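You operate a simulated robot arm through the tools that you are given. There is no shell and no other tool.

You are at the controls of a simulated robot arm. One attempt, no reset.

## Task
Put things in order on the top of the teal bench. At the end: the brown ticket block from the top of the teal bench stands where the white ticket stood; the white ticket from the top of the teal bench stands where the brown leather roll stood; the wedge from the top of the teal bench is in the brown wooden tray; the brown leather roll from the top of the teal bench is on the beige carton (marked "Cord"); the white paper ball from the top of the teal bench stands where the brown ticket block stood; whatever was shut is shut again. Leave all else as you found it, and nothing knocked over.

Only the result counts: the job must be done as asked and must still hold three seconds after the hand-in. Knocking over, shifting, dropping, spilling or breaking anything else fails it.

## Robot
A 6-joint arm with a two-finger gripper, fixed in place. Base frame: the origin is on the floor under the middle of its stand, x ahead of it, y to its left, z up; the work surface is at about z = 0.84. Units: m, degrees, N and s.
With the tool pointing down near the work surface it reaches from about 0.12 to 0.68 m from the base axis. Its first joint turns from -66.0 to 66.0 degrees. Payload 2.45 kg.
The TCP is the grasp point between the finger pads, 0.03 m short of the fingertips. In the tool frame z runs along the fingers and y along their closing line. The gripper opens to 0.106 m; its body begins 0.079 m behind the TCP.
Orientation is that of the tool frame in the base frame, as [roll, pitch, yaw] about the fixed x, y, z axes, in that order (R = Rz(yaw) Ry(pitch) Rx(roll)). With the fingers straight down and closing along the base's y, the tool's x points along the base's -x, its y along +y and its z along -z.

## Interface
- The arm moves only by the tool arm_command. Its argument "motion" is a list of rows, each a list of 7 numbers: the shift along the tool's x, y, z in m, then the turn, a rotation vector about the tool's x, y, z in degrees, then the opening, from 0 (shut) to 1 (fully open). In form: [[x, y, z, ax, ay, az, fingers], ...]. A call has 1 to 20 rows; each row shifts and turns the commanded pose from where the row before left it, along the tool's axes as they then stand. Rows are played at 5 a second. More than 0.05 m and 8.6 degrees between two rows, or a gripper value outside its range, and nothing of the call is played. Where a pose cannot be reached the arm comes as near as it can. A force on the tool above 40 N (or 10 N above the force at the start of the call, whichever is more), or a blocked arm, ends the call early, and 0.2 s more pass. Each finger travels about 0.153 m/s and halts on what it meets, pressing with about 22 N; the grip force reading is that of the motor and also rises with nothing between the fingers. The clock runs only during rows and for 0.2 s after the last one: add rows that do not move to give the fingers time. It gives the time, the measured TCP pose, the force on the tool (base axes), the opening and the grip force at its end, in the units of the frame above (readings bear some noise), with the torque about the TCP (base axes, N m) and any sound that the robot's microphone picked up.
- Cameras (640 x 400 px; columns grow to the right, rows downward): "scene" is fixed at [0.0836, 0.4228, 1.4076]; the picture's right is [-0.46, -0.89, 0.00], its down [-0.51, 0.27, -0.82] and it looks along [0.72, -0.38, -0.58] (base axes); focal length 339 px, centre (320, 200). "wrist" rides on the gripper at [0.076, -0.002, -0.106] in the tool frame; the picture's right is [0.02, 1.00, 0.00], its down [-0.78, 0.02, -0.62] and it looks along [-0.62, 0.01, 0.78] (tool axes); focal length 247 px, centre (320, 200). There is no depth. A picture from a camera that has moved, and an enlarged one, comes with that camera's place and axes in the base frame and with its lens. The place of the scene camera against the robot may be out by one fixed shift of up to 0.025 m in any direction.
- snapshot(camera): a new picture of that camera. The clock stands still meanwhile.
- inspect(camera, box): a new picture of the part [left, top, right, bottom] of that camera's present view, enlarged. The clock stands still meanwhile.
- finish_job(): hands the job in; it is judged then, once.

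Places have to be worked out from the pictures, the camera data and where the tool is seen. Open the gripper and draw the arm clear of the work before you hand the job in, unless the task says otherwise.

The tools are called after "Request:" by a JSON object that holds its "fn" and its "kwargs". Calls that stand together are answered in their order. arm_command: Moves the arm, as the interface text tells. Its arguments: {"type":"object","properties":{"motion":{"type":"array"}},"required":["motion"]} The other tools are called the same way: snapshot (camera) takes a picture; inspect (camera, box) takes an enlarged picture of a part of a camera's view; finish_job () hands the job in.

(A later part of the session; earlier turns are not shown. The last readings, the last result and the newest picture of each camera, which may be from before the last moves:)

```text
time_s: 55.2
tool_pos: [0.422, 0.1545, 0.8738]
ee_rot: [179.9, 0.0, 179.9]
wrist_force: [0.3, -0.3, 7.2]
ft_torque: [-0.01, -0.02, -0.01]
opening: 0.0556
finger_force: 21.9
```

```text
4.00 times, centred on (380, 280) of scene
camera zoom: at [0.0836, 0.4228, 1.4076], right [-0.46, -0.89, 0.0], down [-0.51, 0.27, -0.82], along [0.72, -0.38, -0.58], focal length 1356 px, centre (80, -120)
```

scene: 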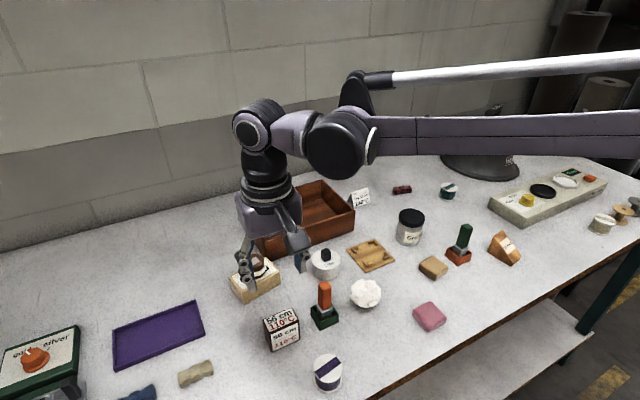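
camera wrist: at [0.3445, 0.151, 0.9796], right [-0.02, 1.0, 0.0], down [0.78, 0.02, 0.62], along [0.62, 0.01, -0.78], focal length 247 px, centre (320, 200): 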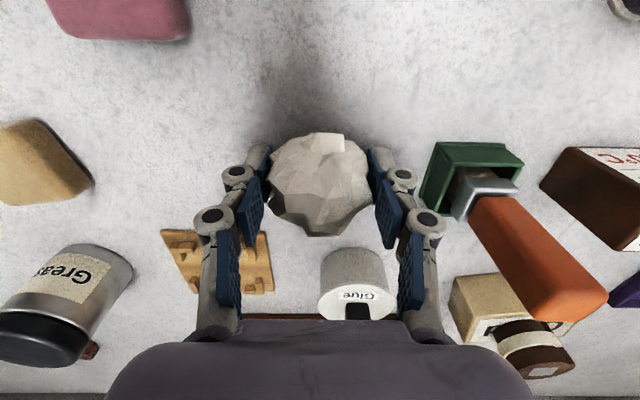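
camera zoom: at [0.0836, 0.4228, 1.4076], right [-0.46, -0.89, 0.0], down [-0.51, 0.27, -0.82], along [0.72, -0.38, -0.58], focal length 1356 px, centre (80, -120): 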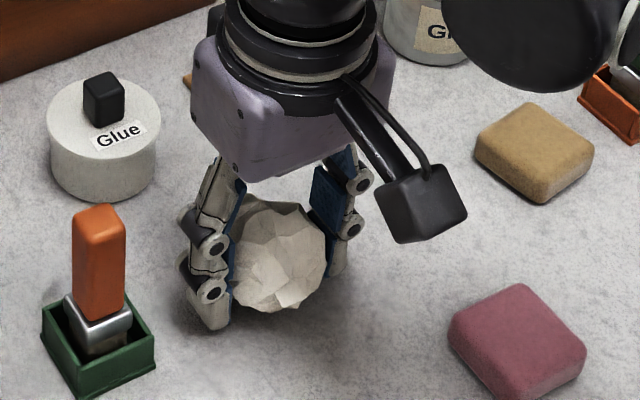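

Held at 0.0556 m. I'll lift straight up 15 cm and carry it to the block's old place at (0.525, -0.1475).

Request:
{"fn": "arm_command", "kwargs": {"motion": [[0, 0, -0.02, 0, 0, 0, 0.42], [0, 0, -0.04, 0, 0, 0, 0.42], [0, 0, -0.045, 0, 0, 0, 0.42], [0, 0, -0.045, 0, 0, 0, 0.42], [-0.0149, -0.0429, 0, 0, 0, 0, 0.42], [-0.0149, -0.0429, 0, 0, 0, 0, 0.42], [-0.0149, -0.0429, 0, 0, 0, 0, 0.42], [-0.0149, -0.0429, 0, 0, 0, 0, 0.42], [-0.0149, -0.0429, 0, 0, 0, 0, 0.42], [-0.0149, -0.0429, 0, 0, 0, 0, 0.42], [-0.0149, -0.0429, 0, 0, 0, 0, 0.42], [0, 0, 0, 0, 0, 0, 0.42], [0, 0, 0, 0, 0, 0, 0.42]]}}

Request:
{"fn": "snapshot", "kwargs": {"camera": "wrist"}}

Request:
{"fn": "snapshot", "kwargs": {"camera": "scene"}}

```text
time_s: 58.0
tool_pos: [0.5262, -0.1496, 1.0207]
ee_rot: [-180.0, 0.0, -180.0]
wrist_force: [-0.6, -0.7, -0.8]
ft_torque: [-0.05, 0.01, 0.01]
opening: 0.0549
finger_force: 22.1
```

```text
taken
camera wrist: at [0.4497, -0.152, 1.1266], right [-0.02, 1.0, 0.0], down [0.78, 0.02, 0.62], along [0.62, 0.01, -0.78], focal length 247 px, centre (320, 200)
```

wrist: 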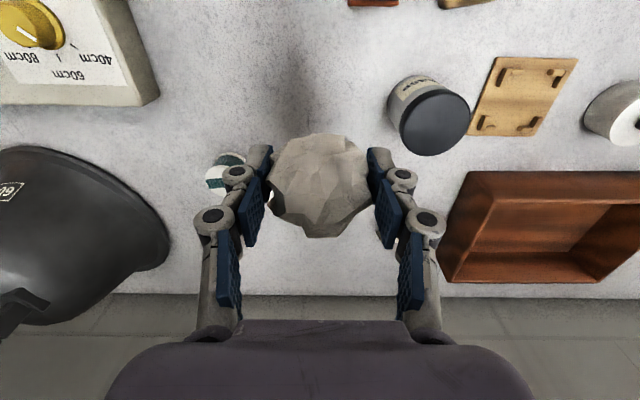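

```text
taken
```

scene: 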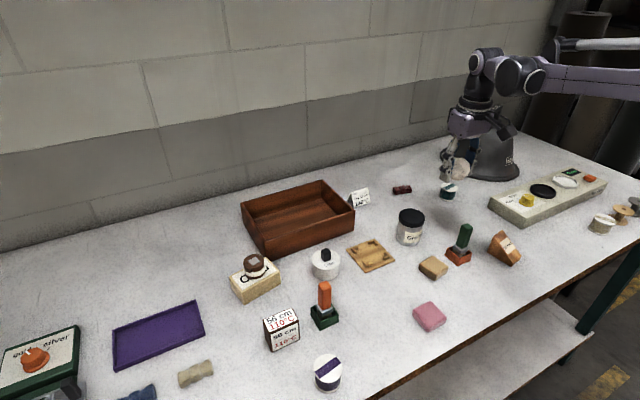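

Above the spot within 2.5 mm. I'll descend most of the way, leaving about 1 cm.

Request:
{"fn": "arm_command", "kwargs": {"motion": [[0, 0.0012, 0.035, 0, 0, 0, 0.42], [0, 0.0012, 0.035, 0, 0, 0, 0.42], [0, 0, 0.035, 0, 0, 0, 0.42], [0, 0, 0.02, 0, 0, 0, 0.42], [0, 0, 0.01, 0, 0, 0, 0.42], [0, 0, 0, 0, 0, 0, 0.42], [0, 0, 0, 0, 0, 0, 0.42]]}}

Request:
{"fn": "snapshot", "kwargs": {"camera": "wrist"}}

Request:
{"fn": "inspect", "kwargs": {"camera": "scene", "box": [380, 150, 540, 270]}}

```text
time_s: 59.6
tool_pos: [0.5261, -0.1439, 0.8867]
ee_rot: [179.9, 0.0, -180.0]
wrist_force: [-1.0, 1.6, -0.1]
ft_torque: [0.01, -0.01, -0.01]
opening: 0.0553
finger_force: 21.9
```

```text
taken
camera wrist: at [0.4489, -0.1476, 0.9915], right [-0.02, 1.0, 0.0], down [0.78, 0.02, 0.62], along [0.62, 0.01, -0.78], focal length 247 px, centre (320, 200)
```

wrist: 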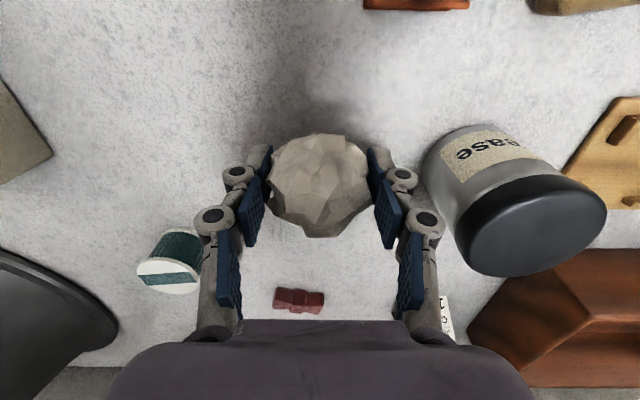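

```text
3.33 times, centred on (460, 210) of scene
camera zoom: at [0.0836, 0.4228, 1.4076], right [-0.46, -0.89, 0.0], down [-0.51, 0.27, -0.82], along [0.72, -0.38, -0.58], focal length 1130 px, centre (-147, 167)
```

zoom: 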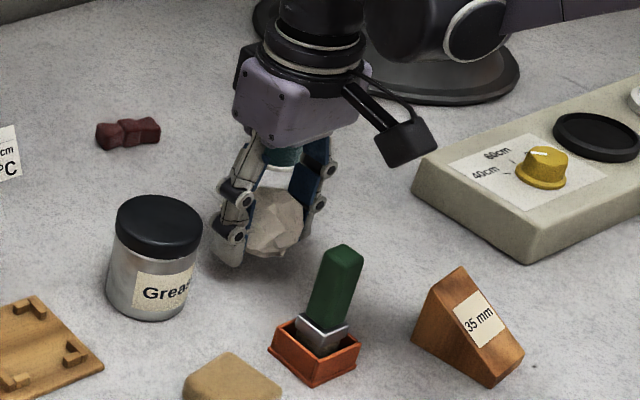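

Request:
{"fn": "arm_command", "kwargs": {"motion": [[0, -0.0008, 0.005, 0, 0, 0, 0.42], [0, -0.0008, 0.0045, 0, 0, 0, 0.42], [0, 0, 0, 0, 0, 0, 0.42], [0, 0, 0, 0, 0, 0, 0.42]]}}

Request:
{"fn": "arm_command", "kwargs": {"motion": [[0, 0, 0.001, 0, 0, 0, 0.42], [0, 0, 0, 0, 0, 0, 0.42], [0, 0, 0, 0, 0, 0, 0.42]]}}

Request:
{"fn": "snapshot", "kwargs": {"camera": "wrist"}}

```text
time_s: 60.6
tool_pos: [0.5262, -0.1474, 0.8771]
ee_rot: [-180.0, 0.0, 180.0]
wrist_force: [1.2, -0.1, 0.4]
ft_torque: [-0.04, 0.01, -0.03]
opening: 0.0552
finger_force: 21.8
```

```text
time_s: 61.4
tool_pos: [0.5256, -0.1471, 0.8772]
ee_rot: [179.9, 0.1, -180.0]
wrist_force: [0.1, 0.0, 0.4]
ft_torque: [0.01, 0.04, -0.01]
opening: 0.0551
finger_force: 21.4
```

```text
taken
camera wrist: at [0.4493, -0.149, 0.9824], right [-0.02, 1.0, 0.0], down [0.78, 0.02, 0.62], along [0.62, 0.01, -0.78], focal length 247 px, centre (320, 200)
```

wrist: 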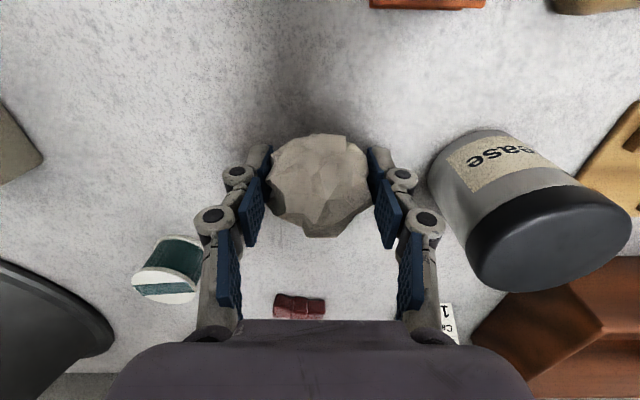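

About 3 mm remain; stepping down.

Request:
{"fn": "arm_command", "kwargs": {"motion": [[0, 0, 0.0015, 0, 0, 0, 0.42], [0, 0, 0, 0, 0, 0, 0.42], [0, 0, 0, 0, 0, 0, 0.42]]}}

Request:
{"fn": "arm_command", "kwargs": {"motion": [[0, 0, 0.001, 0, 0, 0, 0.42], [0, 0, 0, 0, 0, 0, 0.42], [0, 0, 0, 0, 0, 0, 0.42]]}}

Request:
{"fn": "inspect", "kwargs": {"camera": "wrist", "box": [220, 110, 420, 250]}}

```text
time_s: 62.2
tool_pos: [0.5263, -0.1467, 0.875]
ee_rot: [180.0, 0.0, 180.0]
wrist_force: [-0.5, -1.3, -0.3]
ft_torque: [0.01, 0.0, 0.0]
opening: 0.0547
finger_force: 22.1
```

```text
time_s: 63.0
tool_pos: [0.5248, -0.1448, 0.8754]
ee_rot: [-179.9, -0.1, 179.9]
wrist_force: [0.1, -0.1, 0.1]
ft_torque: [-0.02, -0.01, 0.01]
opening: 0.0549
finger_force: 22.2
```

```text
2.86 times, centred on (320, 180) of wrist
camera zoom: at [0.4484, -0.1492, 0.9811], right [-0.02, 1.0, 0.0], down [0.78, 0.02, 0.62], along [0.62, 0.01, -0.78], focal length 706 px, centre (320, 257)
```

zoom: 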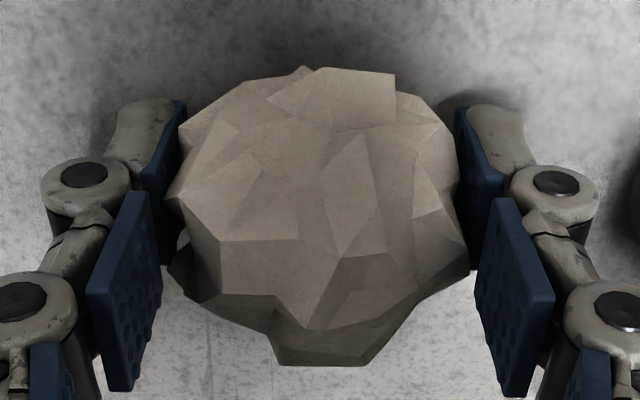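

Request:
{"fn": "arm_command", "kwargs": {"motion": [[0, 0, 0.001, 0, 0, 0, 0.42], [0, 0, 0, 0, 0, 0, 0.42], [0, 0, 0, 0, 0, 0, 0.42]]}}

Request:
{"fn": "arm_command", "kwargs": {"motion": [[0, 0, 0.0007, 0, 0, 0, 0.42], [0, 0, 0, 0, 0, 0, 0.42], [0, 0, 0, 0, 0, 0, 0.42]]}}

Request:
{"fn": "inspect", "kwargs": {"camera": "wrist", "box": [220, 110, 420, 250]}}

```text
time_s: 63.8
tool_pos: [0.5256, -0.1463, 0.8748]
ee_rot: [180.0, 0.0, -180.0]
wrist_force: [-0.6, 0.4, 0.2]
ft_torque: [0.0, 0.05, -0.03]
opening: 0.0547
finger_force: 22.0
```

```text
time_s: 64.6
tool_pos: [0.527, -0.1468, 0.8736]
ee_rot: [-180.0, 0.0, 179.9]
wrist_force: [0.3, 0.1, -0.6]
ft_torque: [0.0, -0.02, -0.01]
opening: 0.0547
finger_force: 21.7
```

```text
2.86 times, centred on (320, 180) of wrist
camera zoom: at [0.4493, -0.1489, 0.98], right [-0.02, 1.0, 0.0], down [0.78, 0.02, 0.62], along [0.62, 0.01, -0.78], focal length 706 px, centre (320, 257)
```

zoom: 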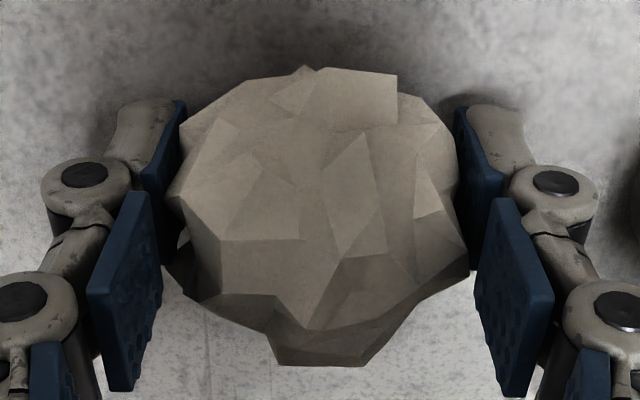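

Request:
{"fn": "arm_command", "kwargs": {"motion": [[0, 0, 0.0008, 0, 0, 0, 0.42], [0, 0, 0, 0, 0, 0, 0.42], [0, 0, 0, 0, 0, 0, 0.42]]}}

Request:
{"fn": "arm_command", "kwargs": {"motion": [[0, 0, 0.0008, 0, 0, 0, 0.42], [0, 0, 0, 0, 0, 0, 0.42], [0, 0, 0, 0, 0, 0, 0.42]]}}

Request:
{"fn": "inspect", "kwargs": {"camera": "scene", "box": [420, 180, 500, 250]}}

```text
time_s: 65.4
tool_pos: [0.5254, -0.147, 0.8737]
ee_rot: [-180.0, 0.0, -179.9]
wrist_force: [-1.0, 0.8, 10.4]
ft_torque: [-0.01, 0.0, 0.02]
opening: 0.0551
finger_force: 22.0
```

```text
time_s: 66.2
tool_pos: [0.5259, -0.1472, 0.8716]
ee_rot: [-180.0, 0.0, 180.0]
wrist_force: [0.8, 1.5, 16.9]
ft_torque: [0.02, -0.09, 0.01]
opening: 0.0551
finger_force: 22.3
```

```text
5.71 times, centred on (460, 215) of scene
camera zoom: at [0.0834, 0.4229, 1.4075], right [-0.46, -0.89, 0.0], down [-0.51, 0.27, -0.82], along [0.72, -0.38, -0.58], focal length 1937 px, centre (-480, 114)
```

zoom: 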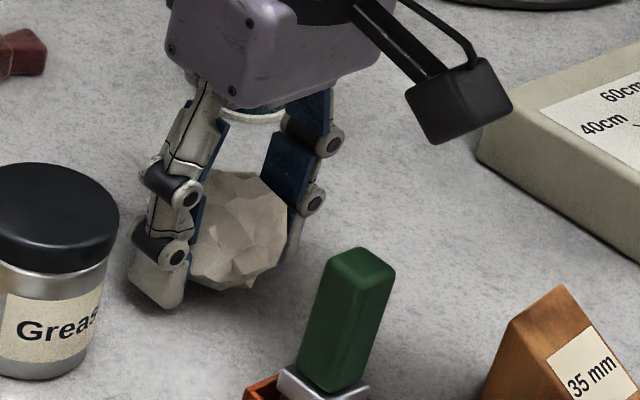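

Contact reached (10–17 N). I'll ease up 1 mm, then open slowly and watch whether the ball stays put.

Request:
{"fn": "arm_command", "kwargs": {"motion": [[0, 0, -0.001, 0, 0, 0, 0.42], [0, 0, 0, 0, 0, 0, 0.48], [0, 0, 0, 0, 0, 0, 0.52], [0, 0, 0, 0, 0, 0, 0.55], [0, 0, 0, 0, 0, 0, 0.58], [0, 0, 0, 0, 0, 0, 0.62], [0, 0, 0, 0, 0, 0, 0.66], [0, 0, 0, 0, 0, 0, 0.66]]}}

Request:
{"fn": "snapshot", "kwargs": {"camera": "wrist"}}

Request:
{"fn": "inspect", "kwargs": {"camera": "scene", "box": [420, 180, 500, 250]}}

```text
time_s: 68.0
tool_pos: [0.5262, -0.1474, 0.8727]
ee_rot: [180.0, 0.0, 180.0]
wrist_force: [0.5, -0.5, 0.6]
ft_torque: [-0.01, -0.01, 0.0]
opening: 0.0697
finger_force: 0.0
```

```text
taken
camera wrist: at [0.4497, -0.1495, 0.9787], right [-0.02, 1.0, 0.0], down [0.78, 0.02, 0.62], along [0.62, 0.01, -0.78], focal length 247 px, centre (320, 200)
```

wrist: 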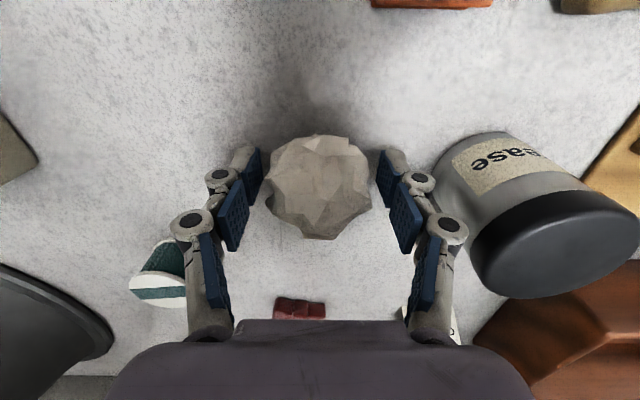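

```text
5.71 times, centred on (460, 215) of scene
camera zoom: at [0.0836, 0.4228, 1.4076], right [-0.46, -0.89, 0.0], down [-0.51, 0.27, -0.82], along [0.72, -0.38, -0.58], focal length 1937 px, centre (-480, 114)
```

zoom: 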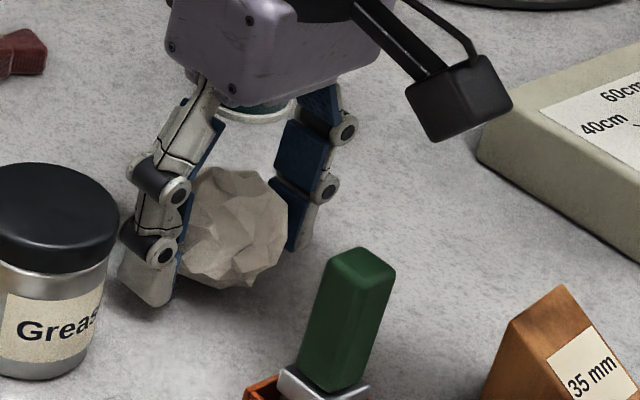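

The ball is released and sits between the fingers. I'll hold a moment to check it isn't rolling, then rise.

Request:
{"fn": "arm_command", "kwargs": {"motion": [[0, 0, 0, 0, 0, 0, 0.68], [0, 0, 0, 0, 0, 0, 0.68], [0, 0, 0, 0, 0, 0, 0.68], [0, 0, 0, 0, 0, 0, 0.68], [0, 0, 0, 0, 0, 0, 0.68]]}}

Request:
{"fn": "inspect", "kwargs": {"camera": "wrist", "box": [220, 110, 420, 250]}}

```text
time_s: 69.2
tool_pos: [0.5264, -0.1469, 0.8734]
ee_rot: [179.9, 0.0, -179.9]
wrist_force: [-0.4, -0.8, -0.1]
ft_torque: [0.04, 0.01, 0.0]
opening: 0.072
finger_force: 0.1
```

```text
2.86 times, centred on (320, 180) of wrist
camera zoom: at [0.4497, -0.1495, 0.9787], right [-0.02, 1.0, 0.0], down [0.78, 0.02, 0.62], along [0.62, 0.01, -0.78], focal length 706 px, centre (320, 257)
```

zoom: 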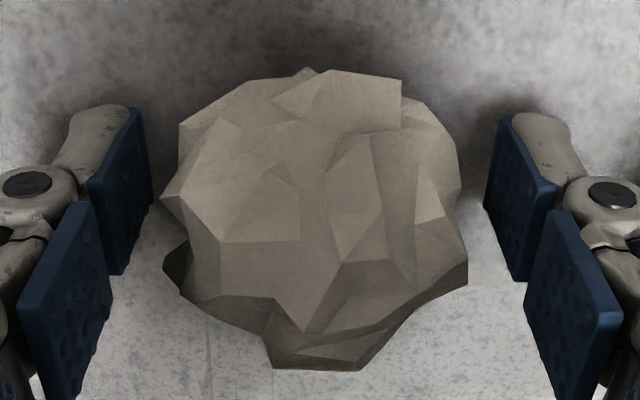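

The ball is still. I'll rise straight up and go to view the wedge.

Request:
{"fn": "arm_command", "kwargs": {"motion": [[0, 0, -0.015, 0, 0, 0, 0.68], [0, 0, -0.03, 0, 0, 0, 0.68], [0, 0, -0.04, 0, 0, 0, 0.68], [0, 0, -0.045, 0, 0, 0, 0.68], [0.042, -0.012, -0.006, 0, 0, 0, 0.8], [0.042, -0.012, -0.006, 0, 0, 0, 0.8], [0.042, -0.012, -0.006, 0, 0, 0, 0.8], [0.042, -0.012, -0.006, 0, 0, 0, 0.8], [0.042, -0.012, -0.006, 0, 0, 0, 0.8], [0, 0, 0, 0, 0, 0, 0.8], [0, 0, 0, 0, 0, 0, 0.8]]}}

Request:
{"fn": "snapshot", "kwargs": {"camera": "wrist"}}

Request:
{"fn": "snapshot", "kwargs": {"camera": "scene"}}

```text
time_s: 71.6
tool_pos: [0.3139, -0.2066, 1.0334]
ee_rot: [180.0, 0.0, 180.0]
wrist_force: [0.2, -0.2, 0.1]
ft_torque: [0.01, 0.02, 0.02]
opening: 0.0849
finger_force: 0.0
```

```text
taken
camera wrist: at [0.2369, -0.2096, 1.1396], right [-0.02, 1.0, 0.0], down [0.78, 0.02, 0.62], along [0.62, 0.01, -0.78], focal length 247 px, centre (320, 200)
```

wrist: 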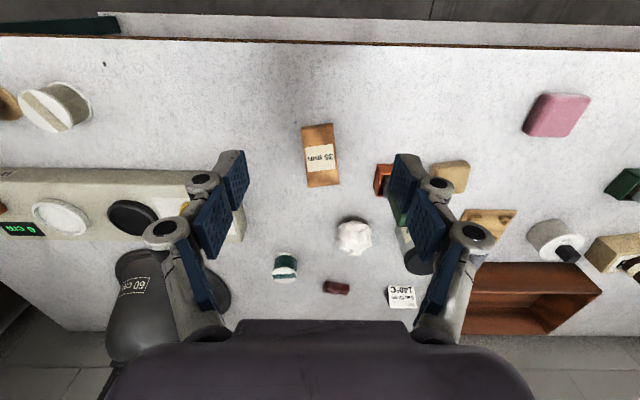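

```text
taken
```

scene: 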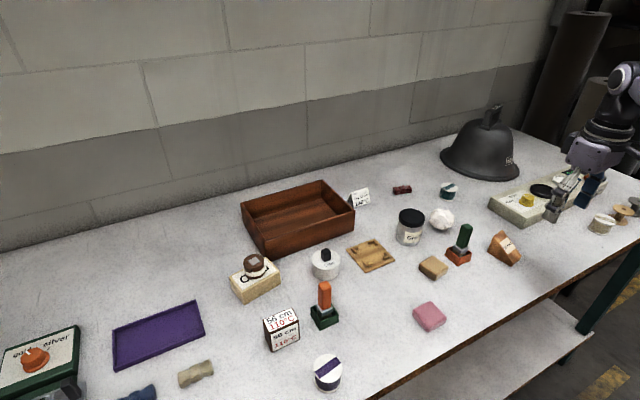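

The ball stays at the block's old place. Now I'll zoom in on the wedge from both cameras.

Request:
{"fn": "inspect", "kwargs": {"camera": "wrist", "box": [270, 105, 398, 205]}}

Request:
{"fn": "inspect", "kwargs": {"camera": "scene", "box": [440, 215, 552, 285]}}

```text
4.00 times, centred on (334, 155) of wrist
camera zoom: at [0.2369, -0.2096, 1.1396], right [-0.02, 1.0, 0.0], down [0.78, 0.02, 0.62], along [0.62, 0.01, -0.78], focal length 988 px, centre (264, 380)
```

zoom: 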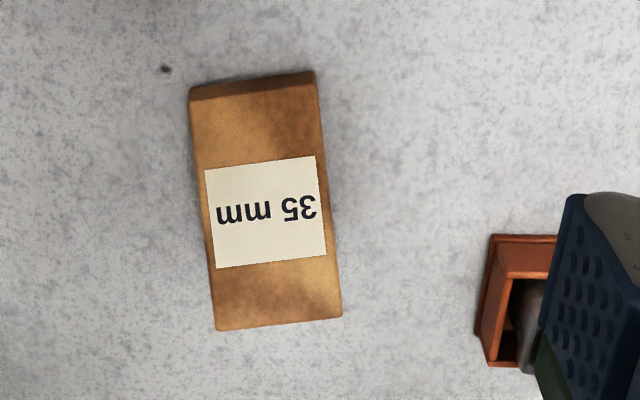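

```text
5.71 times, centred on (496, 250) of scene
camera zoom: at [0.0836, 0.4228, 1.4076], right [-0.46, -0.89, 0.0], down [-0.51, 0.27, -0.82], along [0.72, -0.38, -0.58], focal length 1937 px, centre (-686, -86)
```

zoom: 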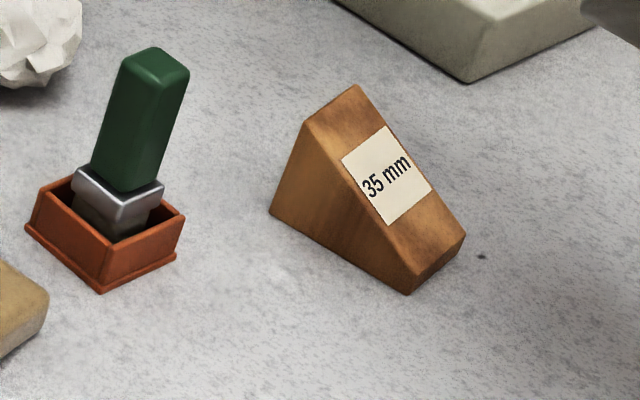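

The wedge's footprint runs from a toe edge near (0.355, -0.2125) to the tall back edge near (0.414, -0.203), 0.039 wide, yawed about 9.7°. I'll yaw 9.7°, tilt 20° outward (so it can be set well inside the tray) and hover behind the grip point (0.395, -0.206).

Request:
{"fn": "arm_command", "kwargs": {"motion": [[0, 0, 0, 0, 0, -4.9, 0.58], [0, 0, 0, 0, 0, -4.8, 0.58], [0, 0, 0, 0, -7, 0, 0.58], [0, 0, 0, 0, -7, 0, 0.58], [0, 0, 0, 0, -6, 0, 0.58], [-0.008, -0.006, 0.0362, 0, 0, 0, 0.58], [-0.008, -0.006, 0.0362, 0, 0, 0, 0.58], [0, 0, 0, 0, 0, 0, 0.58], [0, 0, 0, 0, 0, 0, 0.58]]}}

Request:
{"fn": "snapshot", "kwargs": {"camera": "wrist"}}

Request:
{"fn": "inspect", "kwargs": {"camera": "scene", "box": [430, 170, 590, 290]}}

```text
time_s: 73.6
tool_pos: [0.3592, -0.2105, 0.968]
ee_rot: [-180.0, 20.1, -170.3]
wrist_force: [-0.9, 0.2, -0.1]
ft_torque: [0.0, 0.0, 0.0]
opening: 0.0614
finger_force: 0.1
```

```text
taken
camera wrist: at [0.2511, -0.2308, 1.0411], right [-0.19, 0.98, -0.01], down [0.51, 0.1, 0.85], along [0.84, 0.16, -0.52], focal length 247 px, centre (320, 200)
```

wrist: 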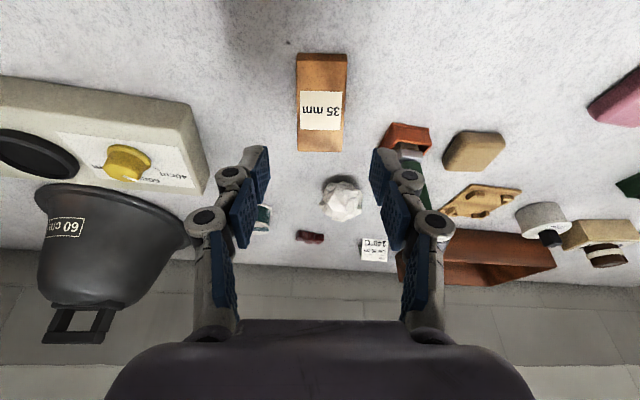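

```text
3.33 times, centred on (510, 230) of scene
camera zoom: at [0.0836, 0.4228, 1.4076], right [-0.46, -0.89, 0.0], down [-0.51, 0.27, -0.82], along [0.72, -0.38, -0.58], focal length 1130 px, centre (-313, 100)
```

zoom: 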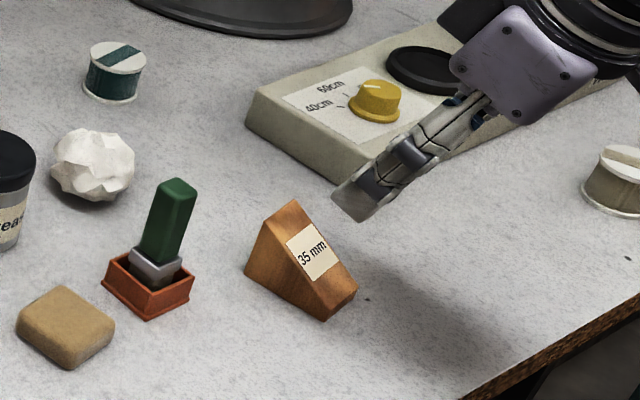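

Wedge aligned laterally within 1 mm. I'll descend along the tilted axis to the grip point.

Request:
{"fn": "arm_command", "kwargs": {"motion": [[0.0002, -0.0003, 0.024, 0, 0, 0, 0.58], [0.0002, -0.0002, 0.024, 0, 0, 0, 0.58], [0.0002, 0, 0.024, 0, 0, 0, 0.58], [0.0002, 0, 0.024, 0, 0, 0, 0.58], [0, 0, 0, 0, 0, 0, 0.58], [0, 0, 0, 0, 0, 0, 0.58]]}}

Request:
{"fn": "snapshot", "kwargs": {"camera": "wrist"}}

Request:
{"fn": "inspect", "kwargs": {"camera": "scene", "box": [430, 190, 590, 290]}}

```text
time_s: 75.0
tool_pos: [0.3876, -0.2059, 0.8793]
ee_rot: [180.0, 19.9, -170.3]
wrist_force: [-0.8, -0.1, -0.3]
ft_torque: [0.01, -0.01, -0.04]
opening: 0.0615
finger_force: 0.0
```

```text
taken
camera wrist: at [0.2814, -0.2272, 0.9519], right [-0.19, 0.98, -0.01], down [0.51, 0.1, 0.85], along [0.84, 0.16, -0.52], focal length 247 px, centre (320, 200)
```

wrist: 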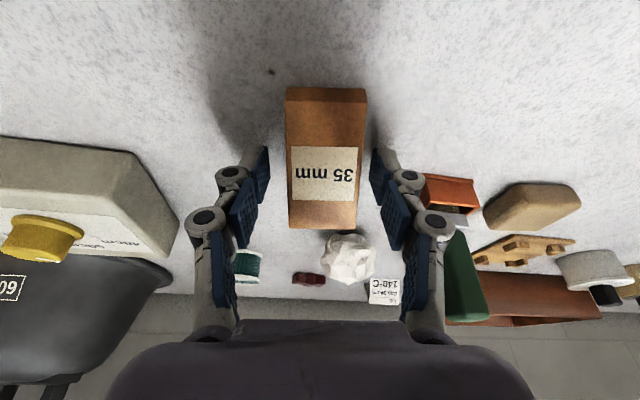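

```text
4.00 times, centred on (510, 240) of scene
camera zoom: at [0.0836, 0.4228, 1.4076], right [-0.46, -0.89, 0.0], down [-0.51, 0.27, -0.82], along [0.72, -0.38, -0.58], focal length 1356 px, centre (-440, 40)
```

zoom: 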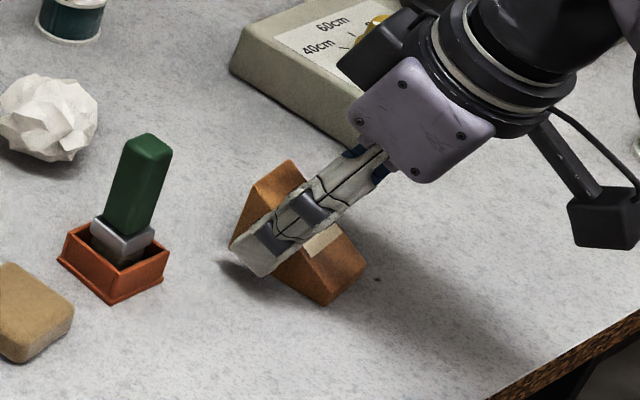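

Pads straddle the tall part of the wedge. Closing.

Request:
{"fn": "arm_command", "kwargs": {"motion": [[0, 0.0005, 0, 0, 0, 0, 0.5], [0, 0, 0, 0, 0, 0, 0.4], [0, 0, 0, 0, 0, 0, 0.32], [0, 0, 0, 0, 0, 0, 0.28], [0, 0, 0, 0, 0, 0, 0.28], [0, 0, 0, 0, 0, 0, 0.28]]}}

Request:
{"fn": "snapshot", "kwargs": {"camera": "wrist"}}

```text
time_s: 76.4
tool_pos: [0.3886, -0.2066, 0.8791]
ee_rot: [179.9, 20.0, -170.2]
wrist_force: [0.1, -1.3, 1.5]
ft_torque: [0.01, -0.05, 0.01]
opening: 0.0389
finger_force: 21.7
```

```text
taken
camera wrist: at [0.2821, -0.2267, 0.9526], right [-0.19, 0.98, -0.01], down [0.51, 0.1, 0.85], along [0.84, 0.16, -0.52], focal length 247 px, centre (320, 200)
```

wrist: 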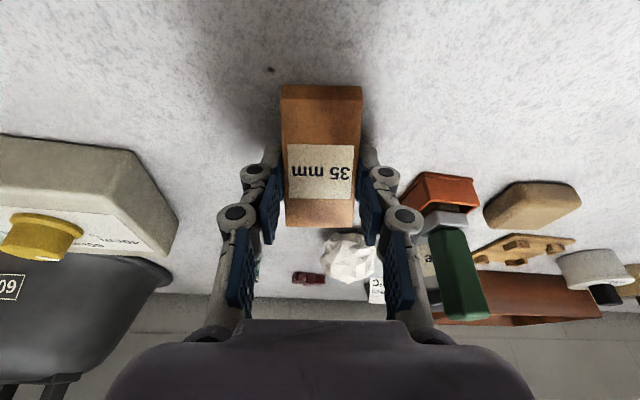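

Held at 0.039 m. I'll lift 15 cm straight up and carry it high over the bench to just short of the tray.

Request:
{"fn": "arm_command", "kwargs": {"motion": [[-0.0051, 0, -0.0141, 0, 0, 0, 0.28], [-0.0137, 0, -0.0376, 0, 0, 0, 0.28], [-0.0137, 0, -0.0376, 0, 0, 0, 0.28], [-0.0171, 0, -0.047, 0, 0, 0, 0.28], [-0.0282, 0.0368, 0.0102, 0, 0, 0, 0.28], [-0.0282, 0.0368, 0.0102, 0, 0, 0, 0.28], [-0.0282, 0.0368, 0.0102, 0, 0, 0, 0.28], [-0.0282, 0.0368, 0.0102, 0, 0, 0, 0.28], [-0.0282, 0.0368, 0.0102, 0, 0, 0, 0.28], [-0.0282, 0.0368, 0.0102, 0, 0, 0, 0.28], [-0.0282, 0.0368, 0.0102, 0, 0, 0, 0.28], [-0.0282, 0.0368, 0.0102, 0, 0, 0, 0.28], [-0.0282, 0.0368, 0.0102, 0, 0, 0, 0.28], [0, 0, 0, 0, 0, 0, 0.28], [0, 0, 0, 0, 0, 0, 0.28]]}}

Request:
{"fn": "snapshot", "kwargs": {"camera": "wrist"}}

Request:
{"fn": "snapshot", "kwargs": {"camera": "scene"}}

```text
time_s: 79.6
tool_pos: [0.5973, 0.1688, 1.0272]
ee_rot: [179.9, 20.0, -170.2]
wrist_force: [-0.8, -0.7, -0.5]
ft_torque: [-0.01, -0.01, -0.04]
opening: 0.0391
finger_force: 22.0
```

```text
taken
camera wrist: at [0.4899, 0.1472, 1.0994], right [-0.19, 0.98, -0.01], down [0.51, 0.1, 0.85], along [0.84, 0.16, -0.52], focal length 247 px, centre (320, 200)
```

wrist: 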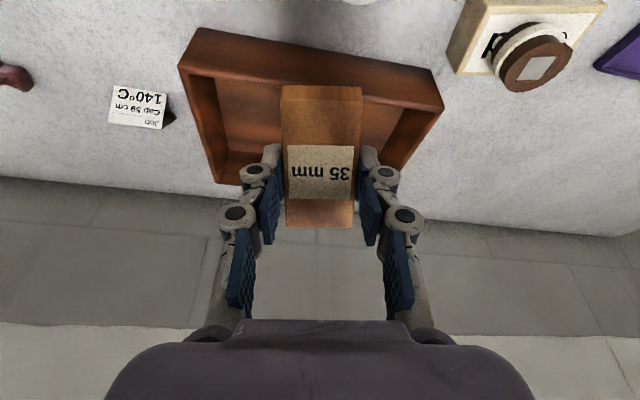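

```text
taken
```

scene: 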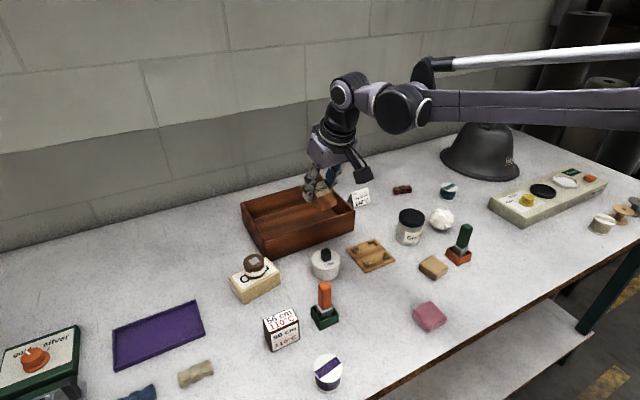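

I'll zoom on the tray to pin down its rim before lowering the wedge in.

Request:
{"fn": "inspect", "kwargs": {"camera": "wrist", "box": [170, 15, 450, 190]}}

```text
2.29 times, centred on (310, 102) of wrist
camera zoom: at [0.4899, 0.1472, 1.0994], right [-0.19, 0.98, -0.01], down [0.51, 0.1, 0.85], along [0.84, 0.16, -0.52], focal length 564 px, centre (343, 423)
```

zoom: 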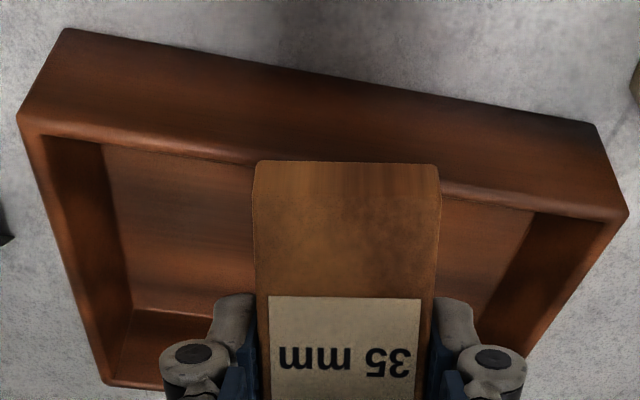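

Tray rim: x 0.62–0.79, y 0.053–0.289, rim top 0.903. I'll move over its middle at this height and descend so the wedge's bottom is at about rim level.

Request:
{"fn": "arm_command", "kwargs": {"motion": [[-0.0313, -0.0055, 0.0114, 0, 0, 0, 0.28], [-0.0313, -0.0055, 0.0114, 0, 0, 0, 0.28], [-0.0313, -0.0055, 0.0114, 0, 0, 0, 0.28], [0.0137, 0, 0.0376, 0, 0, 0, 0.28], [0.0137, 0, 0.0376, 0, 0, 0, 0.28], [0, 0, 0, 0, 0, 0, 0.28], [0, 0, 0, 0, 0, 0, 0.28]]}}

Request:
{"fn": "snapshot", "kwargs": {"camera": "wrist"}}

Request:
{"fn": "inspect", "kwargs": {"camera": "scene", "box": [220, 110, 380, 270]}}

```text
time_s: 81.2
tool_pos: [0.6991, 0.1656, 0.9446]
ee_rot: [-179.9, 20.0, -170.3]
wrist_force: [0.3, 0.3, -0.3]
ft_torque: [0.01, -0.01, 0.01]
opening: 0.0391
finger_force: 22.2
```

```text
taken
camera wrist: at [0.5929, 0.1453, 1.0169], right [-0.19, 0.98, -0.01], down [0.51, 0.1, 0.85], along [0.84, 0.16, -0.52], focal length 247 px, centre (320, 200)
```

wrist: 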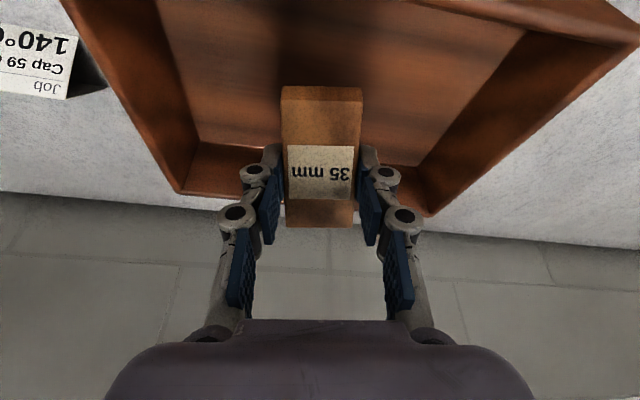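

```text
2.50 times, centred on (300, 190) of scene
camera zoom: at [0.0837, 0.4228, 1.4076], right [-0.46, -0.89, 0.0], down [-0.51, 0.27, -0.82], along [0.72, -0.38, -0.58], focal length 848 px, centre (370, 225)
```

zoom: 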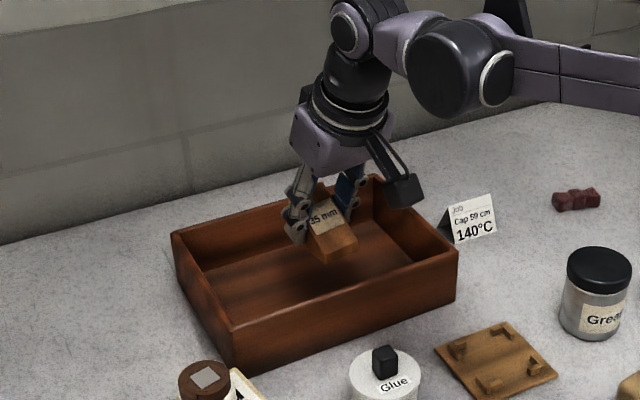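

Wedge is centred over the tray interior; floor estimated at z≈0.852, so about 5 cm to go. I'll lower 4.5 cm and then step down.

Request:
{"fn": "arm_command", "kwargs": {"motion": [[0.0051, 0, 0.0141, 0, 0, 0, 0.28], [0.0051, 0, 0.0141, 0, 0, 0, 0.28], [0.0051, 0, 0.0141, 0, 0, 0, 0.28], [0, 0, 0, 0, 0, 0, 0.28], [0, 0, 0, 0, 0, 0, 0.28]]}}

Request:
{"fn": "snapshot", "kwargs": {"camera": "wrist"}}

Request:
{"fn": "inspect", "kwargs": {"camera": "scene", "box": [220, 150, 380, 270]}}

```text
time_s: 82.4
tool_pos: [0.7006, 0.1646, 0.8998]
ee_rot: [180.0, 20.0, -170.3]
wrist_force: [0.3, 0.0, -0.4]
ft_torque: [0.01, 0.0, 0.0]
opening: 0.039
finger_force: 22.3
```

```text
taken
camera wrist: at [0.5933, 0.1449, 0.9726], right [-0.19, 0.98, -0.01], down [0.51, 0.1, 0.85], along [0.84, 0.16, -0.52], focal length 247 px, centre (320, 200)
```

wrist: 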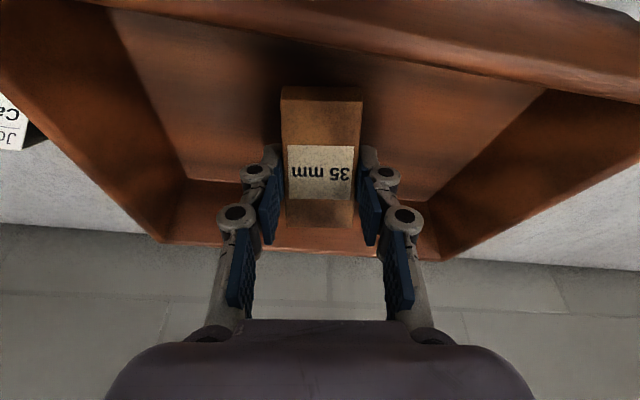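

```text
3.33 times, centred on (300, 210) of scene
camera zoom: at [0.0837, 0.4228, 1.4076], right [-0.46, -0.89, 0.0], down [-0.51, 0.27, -0.82], along [0.72, -0.38, -0.58], focal length 1130 px, centre (387, 167)
```

zoom: 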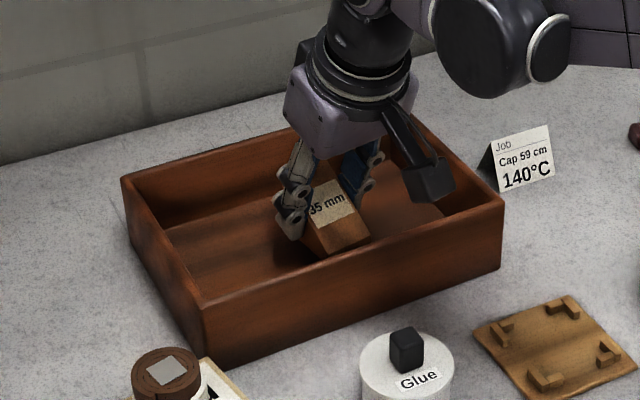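

Wedge bottom about 8 mm above the tray floor. I'll lower 5 mm then continue in small steps until contact.

Request:
{"fn": "arm_command", "kwargs": {"motion": [[0.0017, 0, 0.0047, 0, 0, 0, 0.28], [0, 0, 0, 0, 0, 0, 0.28], [0, 0, 0, 0, 0, 0, 0.28]]}}

Request:
{"fn": "arm_command", "kwargs": {"motion": [[0.0005, 0, 0.0014, 0, 0, 0, 0.28], [0, 0, 0, 0, 0, 0, 0.28], [0, 0, 0, 0, 0, 0, 0.28]]}}

Request:
{"fn": "arm_command", "kwargs": {"motion": [[0.0003, 0, 0.0009, 0, 0, 0, 0.28], [0, 0, 0, 0, 0, 0, 0.28], [0, 0, 0, 0, 0, 0, 0.28]]}}

```text
time_s: 83.2
tool_pos: [0.7001, 0.1659, 0.8949]
ee_rot: [-180.0, 20.0, -170.3]
wrist_force: [-0.1, 0.6, -0.5]
ft_torque: [-0.02, 0.0, -0.01]
opening: 0.039
finger_force: 21.7
```

```text
time_s: 84.0
tool_pos: [0.7013, 0.1669, 0.8938]
ee_rot: [-180.0, 20.0, -170.3]
wrist_force: [0.1, -0.2, -0.6]
ft_torque: [0.0, 0.02, -0.01]
opening: 0.0391
finger_force: 22.4
```

```text
time_s: 84.8
tool_pos: [0.7013, 0.1663, 0.8938]
ee_rot: [-179.9, 19.9, -170.3]
wrist_force: [0.0, -0.2, -0.2]
ft_torque: [0.04, 0.03, 0.02]
opening: 0.039
finger_force: 22.1
```

Request:
{"fn": "arm_command", "kwargs": {"motion": [[0.0003, 0, 0.0009, 0, 0, 0, 0.28], [0, 0, 0, 0, 0, 0, 0.28], [0, 0, 0, 0, 0, 0, 0.28]]}}

Request:
{"fn": "inspect", "kwargs": {"camera": "wrist", "box": [200, 70, 440, 250]}}

Request:
{"fn": "inspect", "kwargs": {"camera": "scene", "box": [260, 170, 360, 250]}}

```text
time_s: 85.6
tool_pos: [0.7026, 0.1654, 0.8917]
ee_rot: [-180.0, 20.0, -170.3]
wrist_force: [-0.5, -0.3, -0.9]
ft_torque: [-0.01, -0.02, 0.02]
opening: 0.039
finger_force: 21.9
```

```text
2.22 times, centred on (320, 160) of wrist
camera zoom: at [0.5951, 0.1451, 0.9651], right [-0.19, 0.98, -0.01], down [0.51, 0.1, 0.85], along [0.84, 0.16, -0.52], focal length 549 px, centre (320, 289)
```

zoom: 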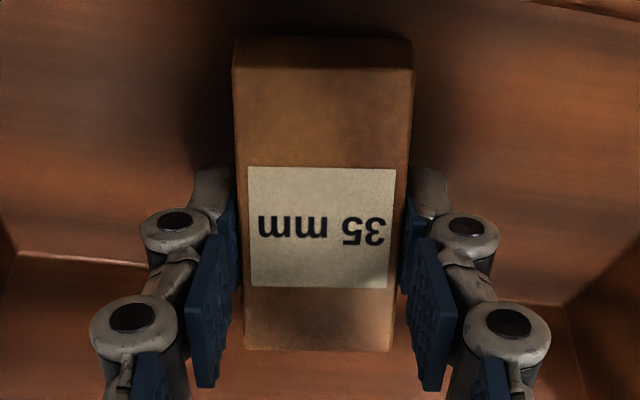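

```text
5.00 times, centred on (310, 210) of scene
camera zoom: at [0.0837, 0.4228, 1.4076], right [-0.46, -0.89, 0.0], down [-0.51, 0.27, -0.82], along [0.72, -0.38, -0.58], focal length 1695 px, centre (370, 150)
```

zoom: 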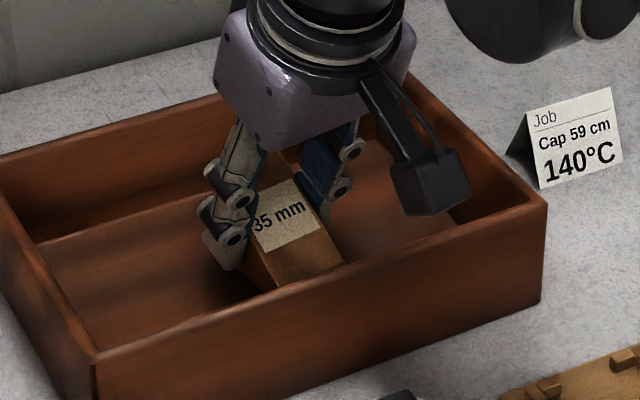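

Bottom at about 0.8525, still free. Continuing in 1 mm steps.

Request:
{"fn": "arm_command", "kwargs": {"motion": [[0.0003, 0, 0.0009, 0, 0, 0, 0.28], [0, 0, 0, 0, 0, 0, 0.28], [0, 0, 0, 0, 0, 0, 0.28]]}}

Request:
{"fn": "arm_command", "kwargs": {"motion": [[0.0003, 0, 0.0009, 0, 0, 0, 0.28], [0, 0, 0, 0, 0, 0, 0.28], [0, 0, 0, 0, 0, 0, 0.28]]}}

```text
time_s: 86.4
tool_pos: [0.7013, 0.1654, 0.8921]
ee_rot: [179.9, 19.9, -170.3]
wrist_force: [-0.2, 0.1, -1.0]
ft_torque: [0.02, 0.03, -0.01]
opening: 0.0392
finger_force: 22.4
```

```text
time_s: 87.2
tool_pos: [0.7012, 0.1645, 0.8893]
ee_rot: [179.9, 19.9, -170.2]
wrist_force: [0.3, 0.0, -0.7]
ft_torque: [-0.02, 0.02, 0.0]
opening: 0.0389
finger_force: 21.4
```

Request:
{"fn": "arm_command", "kwargs": {"motion": [[0.0003, 0, 0.0009, 0, 0, 0, 0.28], [0, 0, 0, 0, 0, 0, 0.28], [0, 0, 0, 0, 0, 0, 0.28]]}}

Request:
{"fn": "inspect", "kwargs": {"camera": "wrist", "box": [200, 70, 440, 250]}}

```text
time_s: 88.0
tool_pos: [0.7022, 0.1653, 0.8904]
ee_rot: [-180.0, 19.9, -170.3]
wrist_force: [-0.1, -0.5, -0.2]
ft_torque: [-0.02, 0.01, 0.0]
opening: 0.0391
finger_force: 22.3
```

```text
2.22 times, centred on (320, 160) of wrist
camera zoom: at [0.5945, 0.1455, 0.9632], right [-0.19, 0.98, -0.01], down [0.51, 0.1, 0.85], along [0.84, 0.16, -0.52], focal length 549 px, centre (320, 289)
```

zoom: 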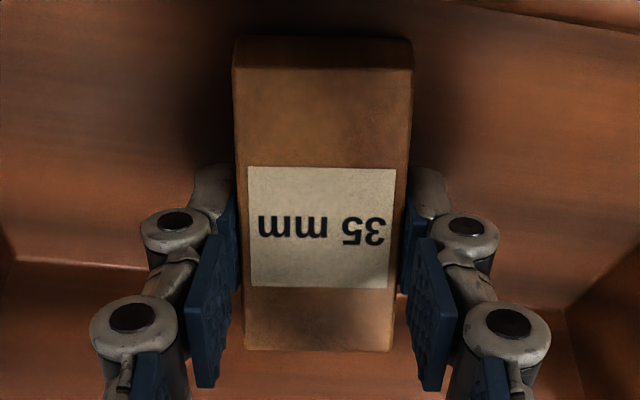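

Request:
{"fn": "arm_command", "kwargs": {"motion": [[0.0003, 0, 0.0009, 0, 0, 0, 0.28], [0, 0, 0, 0, 0, 0, 0.28], [0, 0, 0, 0, 0, 0, 0.28]]}}

Request:
{"fn": "arm_command", "kwargs": {"motion": [[0.0003, 0, 0.0009, 0, 0, 0, 0.28], [0, 0, 0, 0, 0, 0, 0.28], [0, 0, 0, 0, 0, 0, 0.28]]}}

```text
time_s: 88.8
tool_pos: [0.701, 0.1661, 0.8898]
ee_rot: [180.0, 20.1, -170.2]
wrist_force: [-0.4, -1.3, -1.3]
ft_torque: [-0.03, 0.02, 0.01]
opening: 0.0391
finger_force: 21.9
```

```text
time_s: 89.6
tool_pos: [0.7009, 0.1668, 0.8865]
ee_rot: [-179.9, 20.1, -170.2]
wrist_force: [0.0, -0.9, -0.9]
ft_torque: [0.0, 0.03, 0.01]
opening: 0.0391
finger_force: 21.8
```

Request:
{"fn": "arm_command", "kwargs": {"motion": [[0.0003, 0, 0.0009, 0, 0, 0, 0.28], [0, 0, 0, 0, 0, 0, 0.28], [0, 0, 0, 0, 0, 0, 0.28]]}}

Request:
{"fn": "inspect", "kwargs": {"camera": "wrist", "box": [200, 70, 440, 250]}}

Request:
{"fn": "inspect", "kwargs": {"camera": "scene", "box": [270, 180, 350, 240]}}

```text
time_s: 90.4
tool_pos: [0.7014, 0.1664, 0.8859]
ee_rot: [179.9, 20.0, -170.3]
wrist_force: [0.5, 0.0, -0.9]
ft_torque: [-0.02, -0.04, 0.08]
opening: 0.039
finger_force: 22.3
```

```text
2.22 times, centred on (320, 160) of wrist
camera zoom: at [0.5943, 0.1464, 0.9594], right [-0.19, 0.98, -0.01], down [0.51, 0.1, 0.85], along [0.84, 0.16, -0.52], focal length 549 px, centre (320, 289)
```

zoom: 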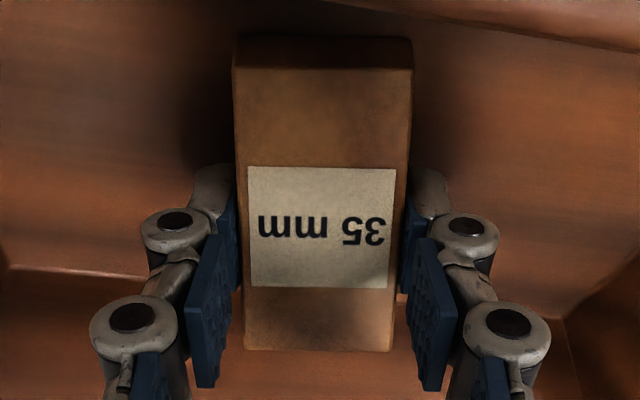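

```text
6.67 times, centred on (310, 210) of scene
camera zoom: at [0.0837, 0.4228, 1.4076], right [-0.46, -0.89, 0.0], down [-0.51, 0.27, -0.82], along [0.72, -0.38, -0.58], focal length 2260 px, centre (387, 133)
```

zoom: 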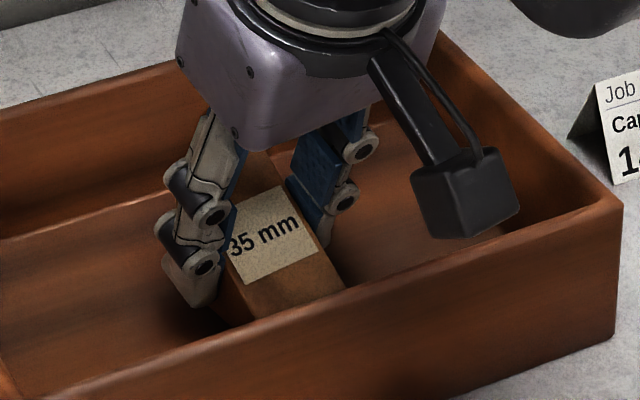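

Request:
{"fn": "arm_command", "kwargs": {"motion": [[0.0003, 0, 0.0009, 0, 0, 0, 0.28], [0, 0, 0, 0, 0, 0, 0.28], [0, 0, 0, 0, 0, 0, 0.28]]}}

Request:
{"fn": "arm_command", "kwargs": {"motion": [[0.0003, 0, 0.0009, 0, 0, 0, 0.28], [0, 0, 0, 0, 0, 0, 0.28], [0, 0, 0, 0, 0, 0, 0.28]]}}

```text
time_s: 91.2
tool_pos: [0.7014, 0.1669, 0.8854]
ee_rot: [-180.0, 20.1, -170.2]
wrist_force: [-1.0, 0.7, 0.6]
ft_torque: [0.03, 0.01, -0.02]
opening: 0.0392
finger_force: 21.8
```

```text
time_s: 92.0
tool_pos: [0.7018, 0.1657, 0.8856]
ee_rot: [179.9, 20.1, -170.3]
wrist_force: [-1.8, 0.8, 20.6]
ft_torque: [0.04, 0.01, -0.02]
opening: 0.0392
finger_force: 21.3
```

Contact with the tray floor (about 20 N). I'll ease off slightly, open, and check.

Request:
{"fn": "arm_command", "kwargs": {"motion": [[-0.0002, 0, -0.0006, 0, 0, 0, 0.28], [0, 0, 0, 0, 0, 0, 0.36], [0, 0, 0, 0, 0, 0, 0.42], [0, 0, 0, 0, 0, 0, 0.5], [0, 0, 0, 0, 0, 0, 0.56], [0, 0, 0, 0, 0, 0, 0.56]]}}

Request:
{"fn": "snapshot", "kwargs": {"camera": "wrist"}}

Request:
{"fn": "inspect", "kwargs": {"camera": "scene", "box": [260, 170, 360, 250]}}

```text
time_s: 93.4
tool_pos: [0.7017, 0.1676, 0.8842]
ee_rot: [179.9, 20.0, -170.2]
wrist_force: [-0.1, 0.0, -1.1]
ft_torque: [0.06, -0.02, -0.01]
opening: 0.0592
finger_force: 0.1
```

```text
taken
camera wrist: at [0.5942, 0.146, 0.9579], right [-0.19, 0.98, -0.01], down [0.51, 0.1, 0.85], along [0.84, 0.16, -0.52], focal length 247 px, centre (320, 200)
```

wrist: 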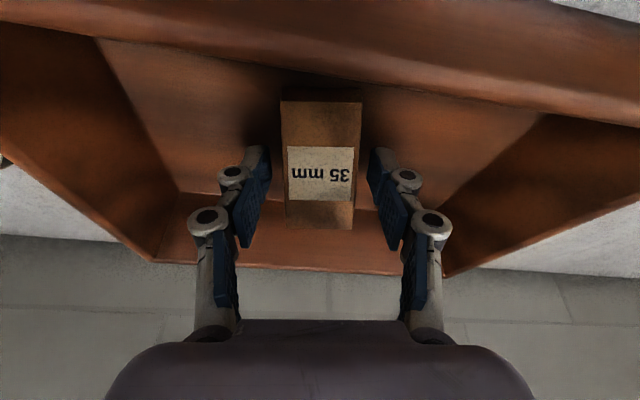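

```text
5.00 times, centred on (310, 210) of scene
camera zoom: at [0.0836, 0.4228, 1.4076], right [-0.46, -0.89, 0.0], down [-0.51, 0.27, -0.82], along [0.72, -0.38, -0.58], focal length 1695 px, centre (370, 150)
```

zoom: 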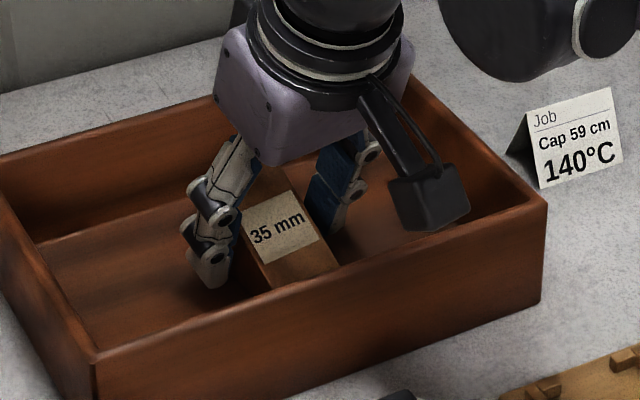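

The wedge rests in the tray. I'll retreat along the axis, then level the tool and draw back to a clear pose for a final check.

Request:
{"fn": "arm_command", "kwargs": {"motion": [[0, 0, -0.02, 0, 0, 0, 0.56], [0, 0, -0.035, 0, 0, 0, 0.56], [0, 0, -0.045, 0, 0, 0, 0.56], [0, 0, -0.045, 0, 0, 0, 0.56], [0.035, 0, -0.03, 0, 0, 0, 0.56], [0.035, 0, -0.03, 0, 0, 0, 0.56], [0.035, 0, -0.03, 0, 0, 0, 0.56], [0.04, 0, -0.02, 0, 0, 0, 0.56], [0.04, 0, -0.02, 0, 0, 0, 0.56], [0.04, 0, -0.02, 0, 0, 0, 0.56], [0, 0, 0, 0, 7, 0, 0.56], [0, 0, 0, 0, 7, 0, 0.7], [0, 0, 0, 0, 6, 0, 0.9], [0, 0, 0, 0, 0, 4.9, 1], [0, 0, 0, 0, 0, 4.8, 1], [0, 0, 0, 0, 0, 0, 1], [0, 0, 0, 0, 0, 0, 1]]}}

Request:
{"fn": "snapshot", "kwargs": {"camera": "wrist"}}

Request:
{"fn": "snapshot", "kwargs": {"camera": "scene"}}

```text
time_s: 97.0
tool_pos: [0.3918, 0.1139, 1.0841]
ee_rot: [-180.0, 0.0, 179.9]
wrist_force: [0.0, 0.2, 0.2]
ft_torque: [0.02, 0.01, 0.01]
opening: 0.1062
finger_force: 0.0
```

```text
taken
camera wrist: at [0.3155, 0.1118, 1.1897], right [-0.02, 1.0, 0.0], down [0.78, 0.02, 0.62], along [0.62, 0.01, -0.78], focal length 247 px, centre (320, 200)
```

wrist: 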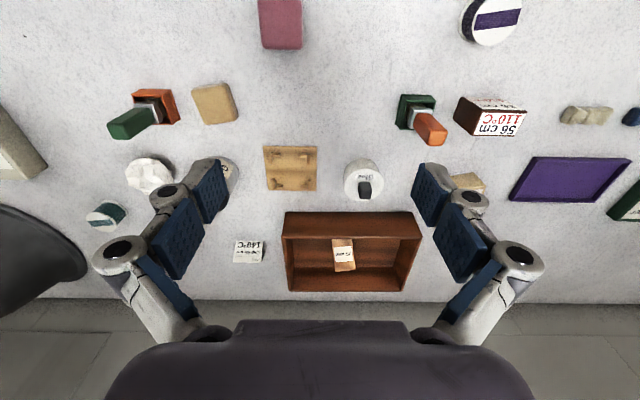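

```text
taken
```

scene: 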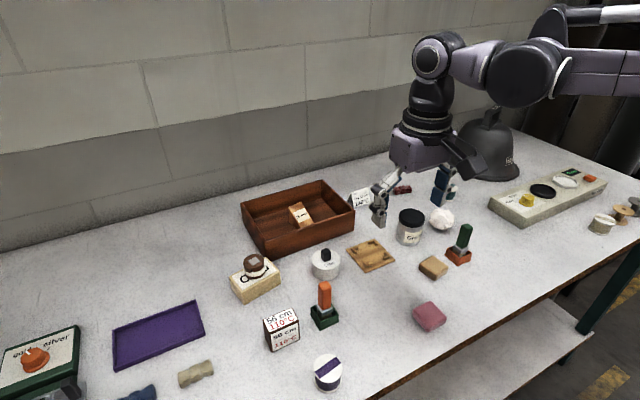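

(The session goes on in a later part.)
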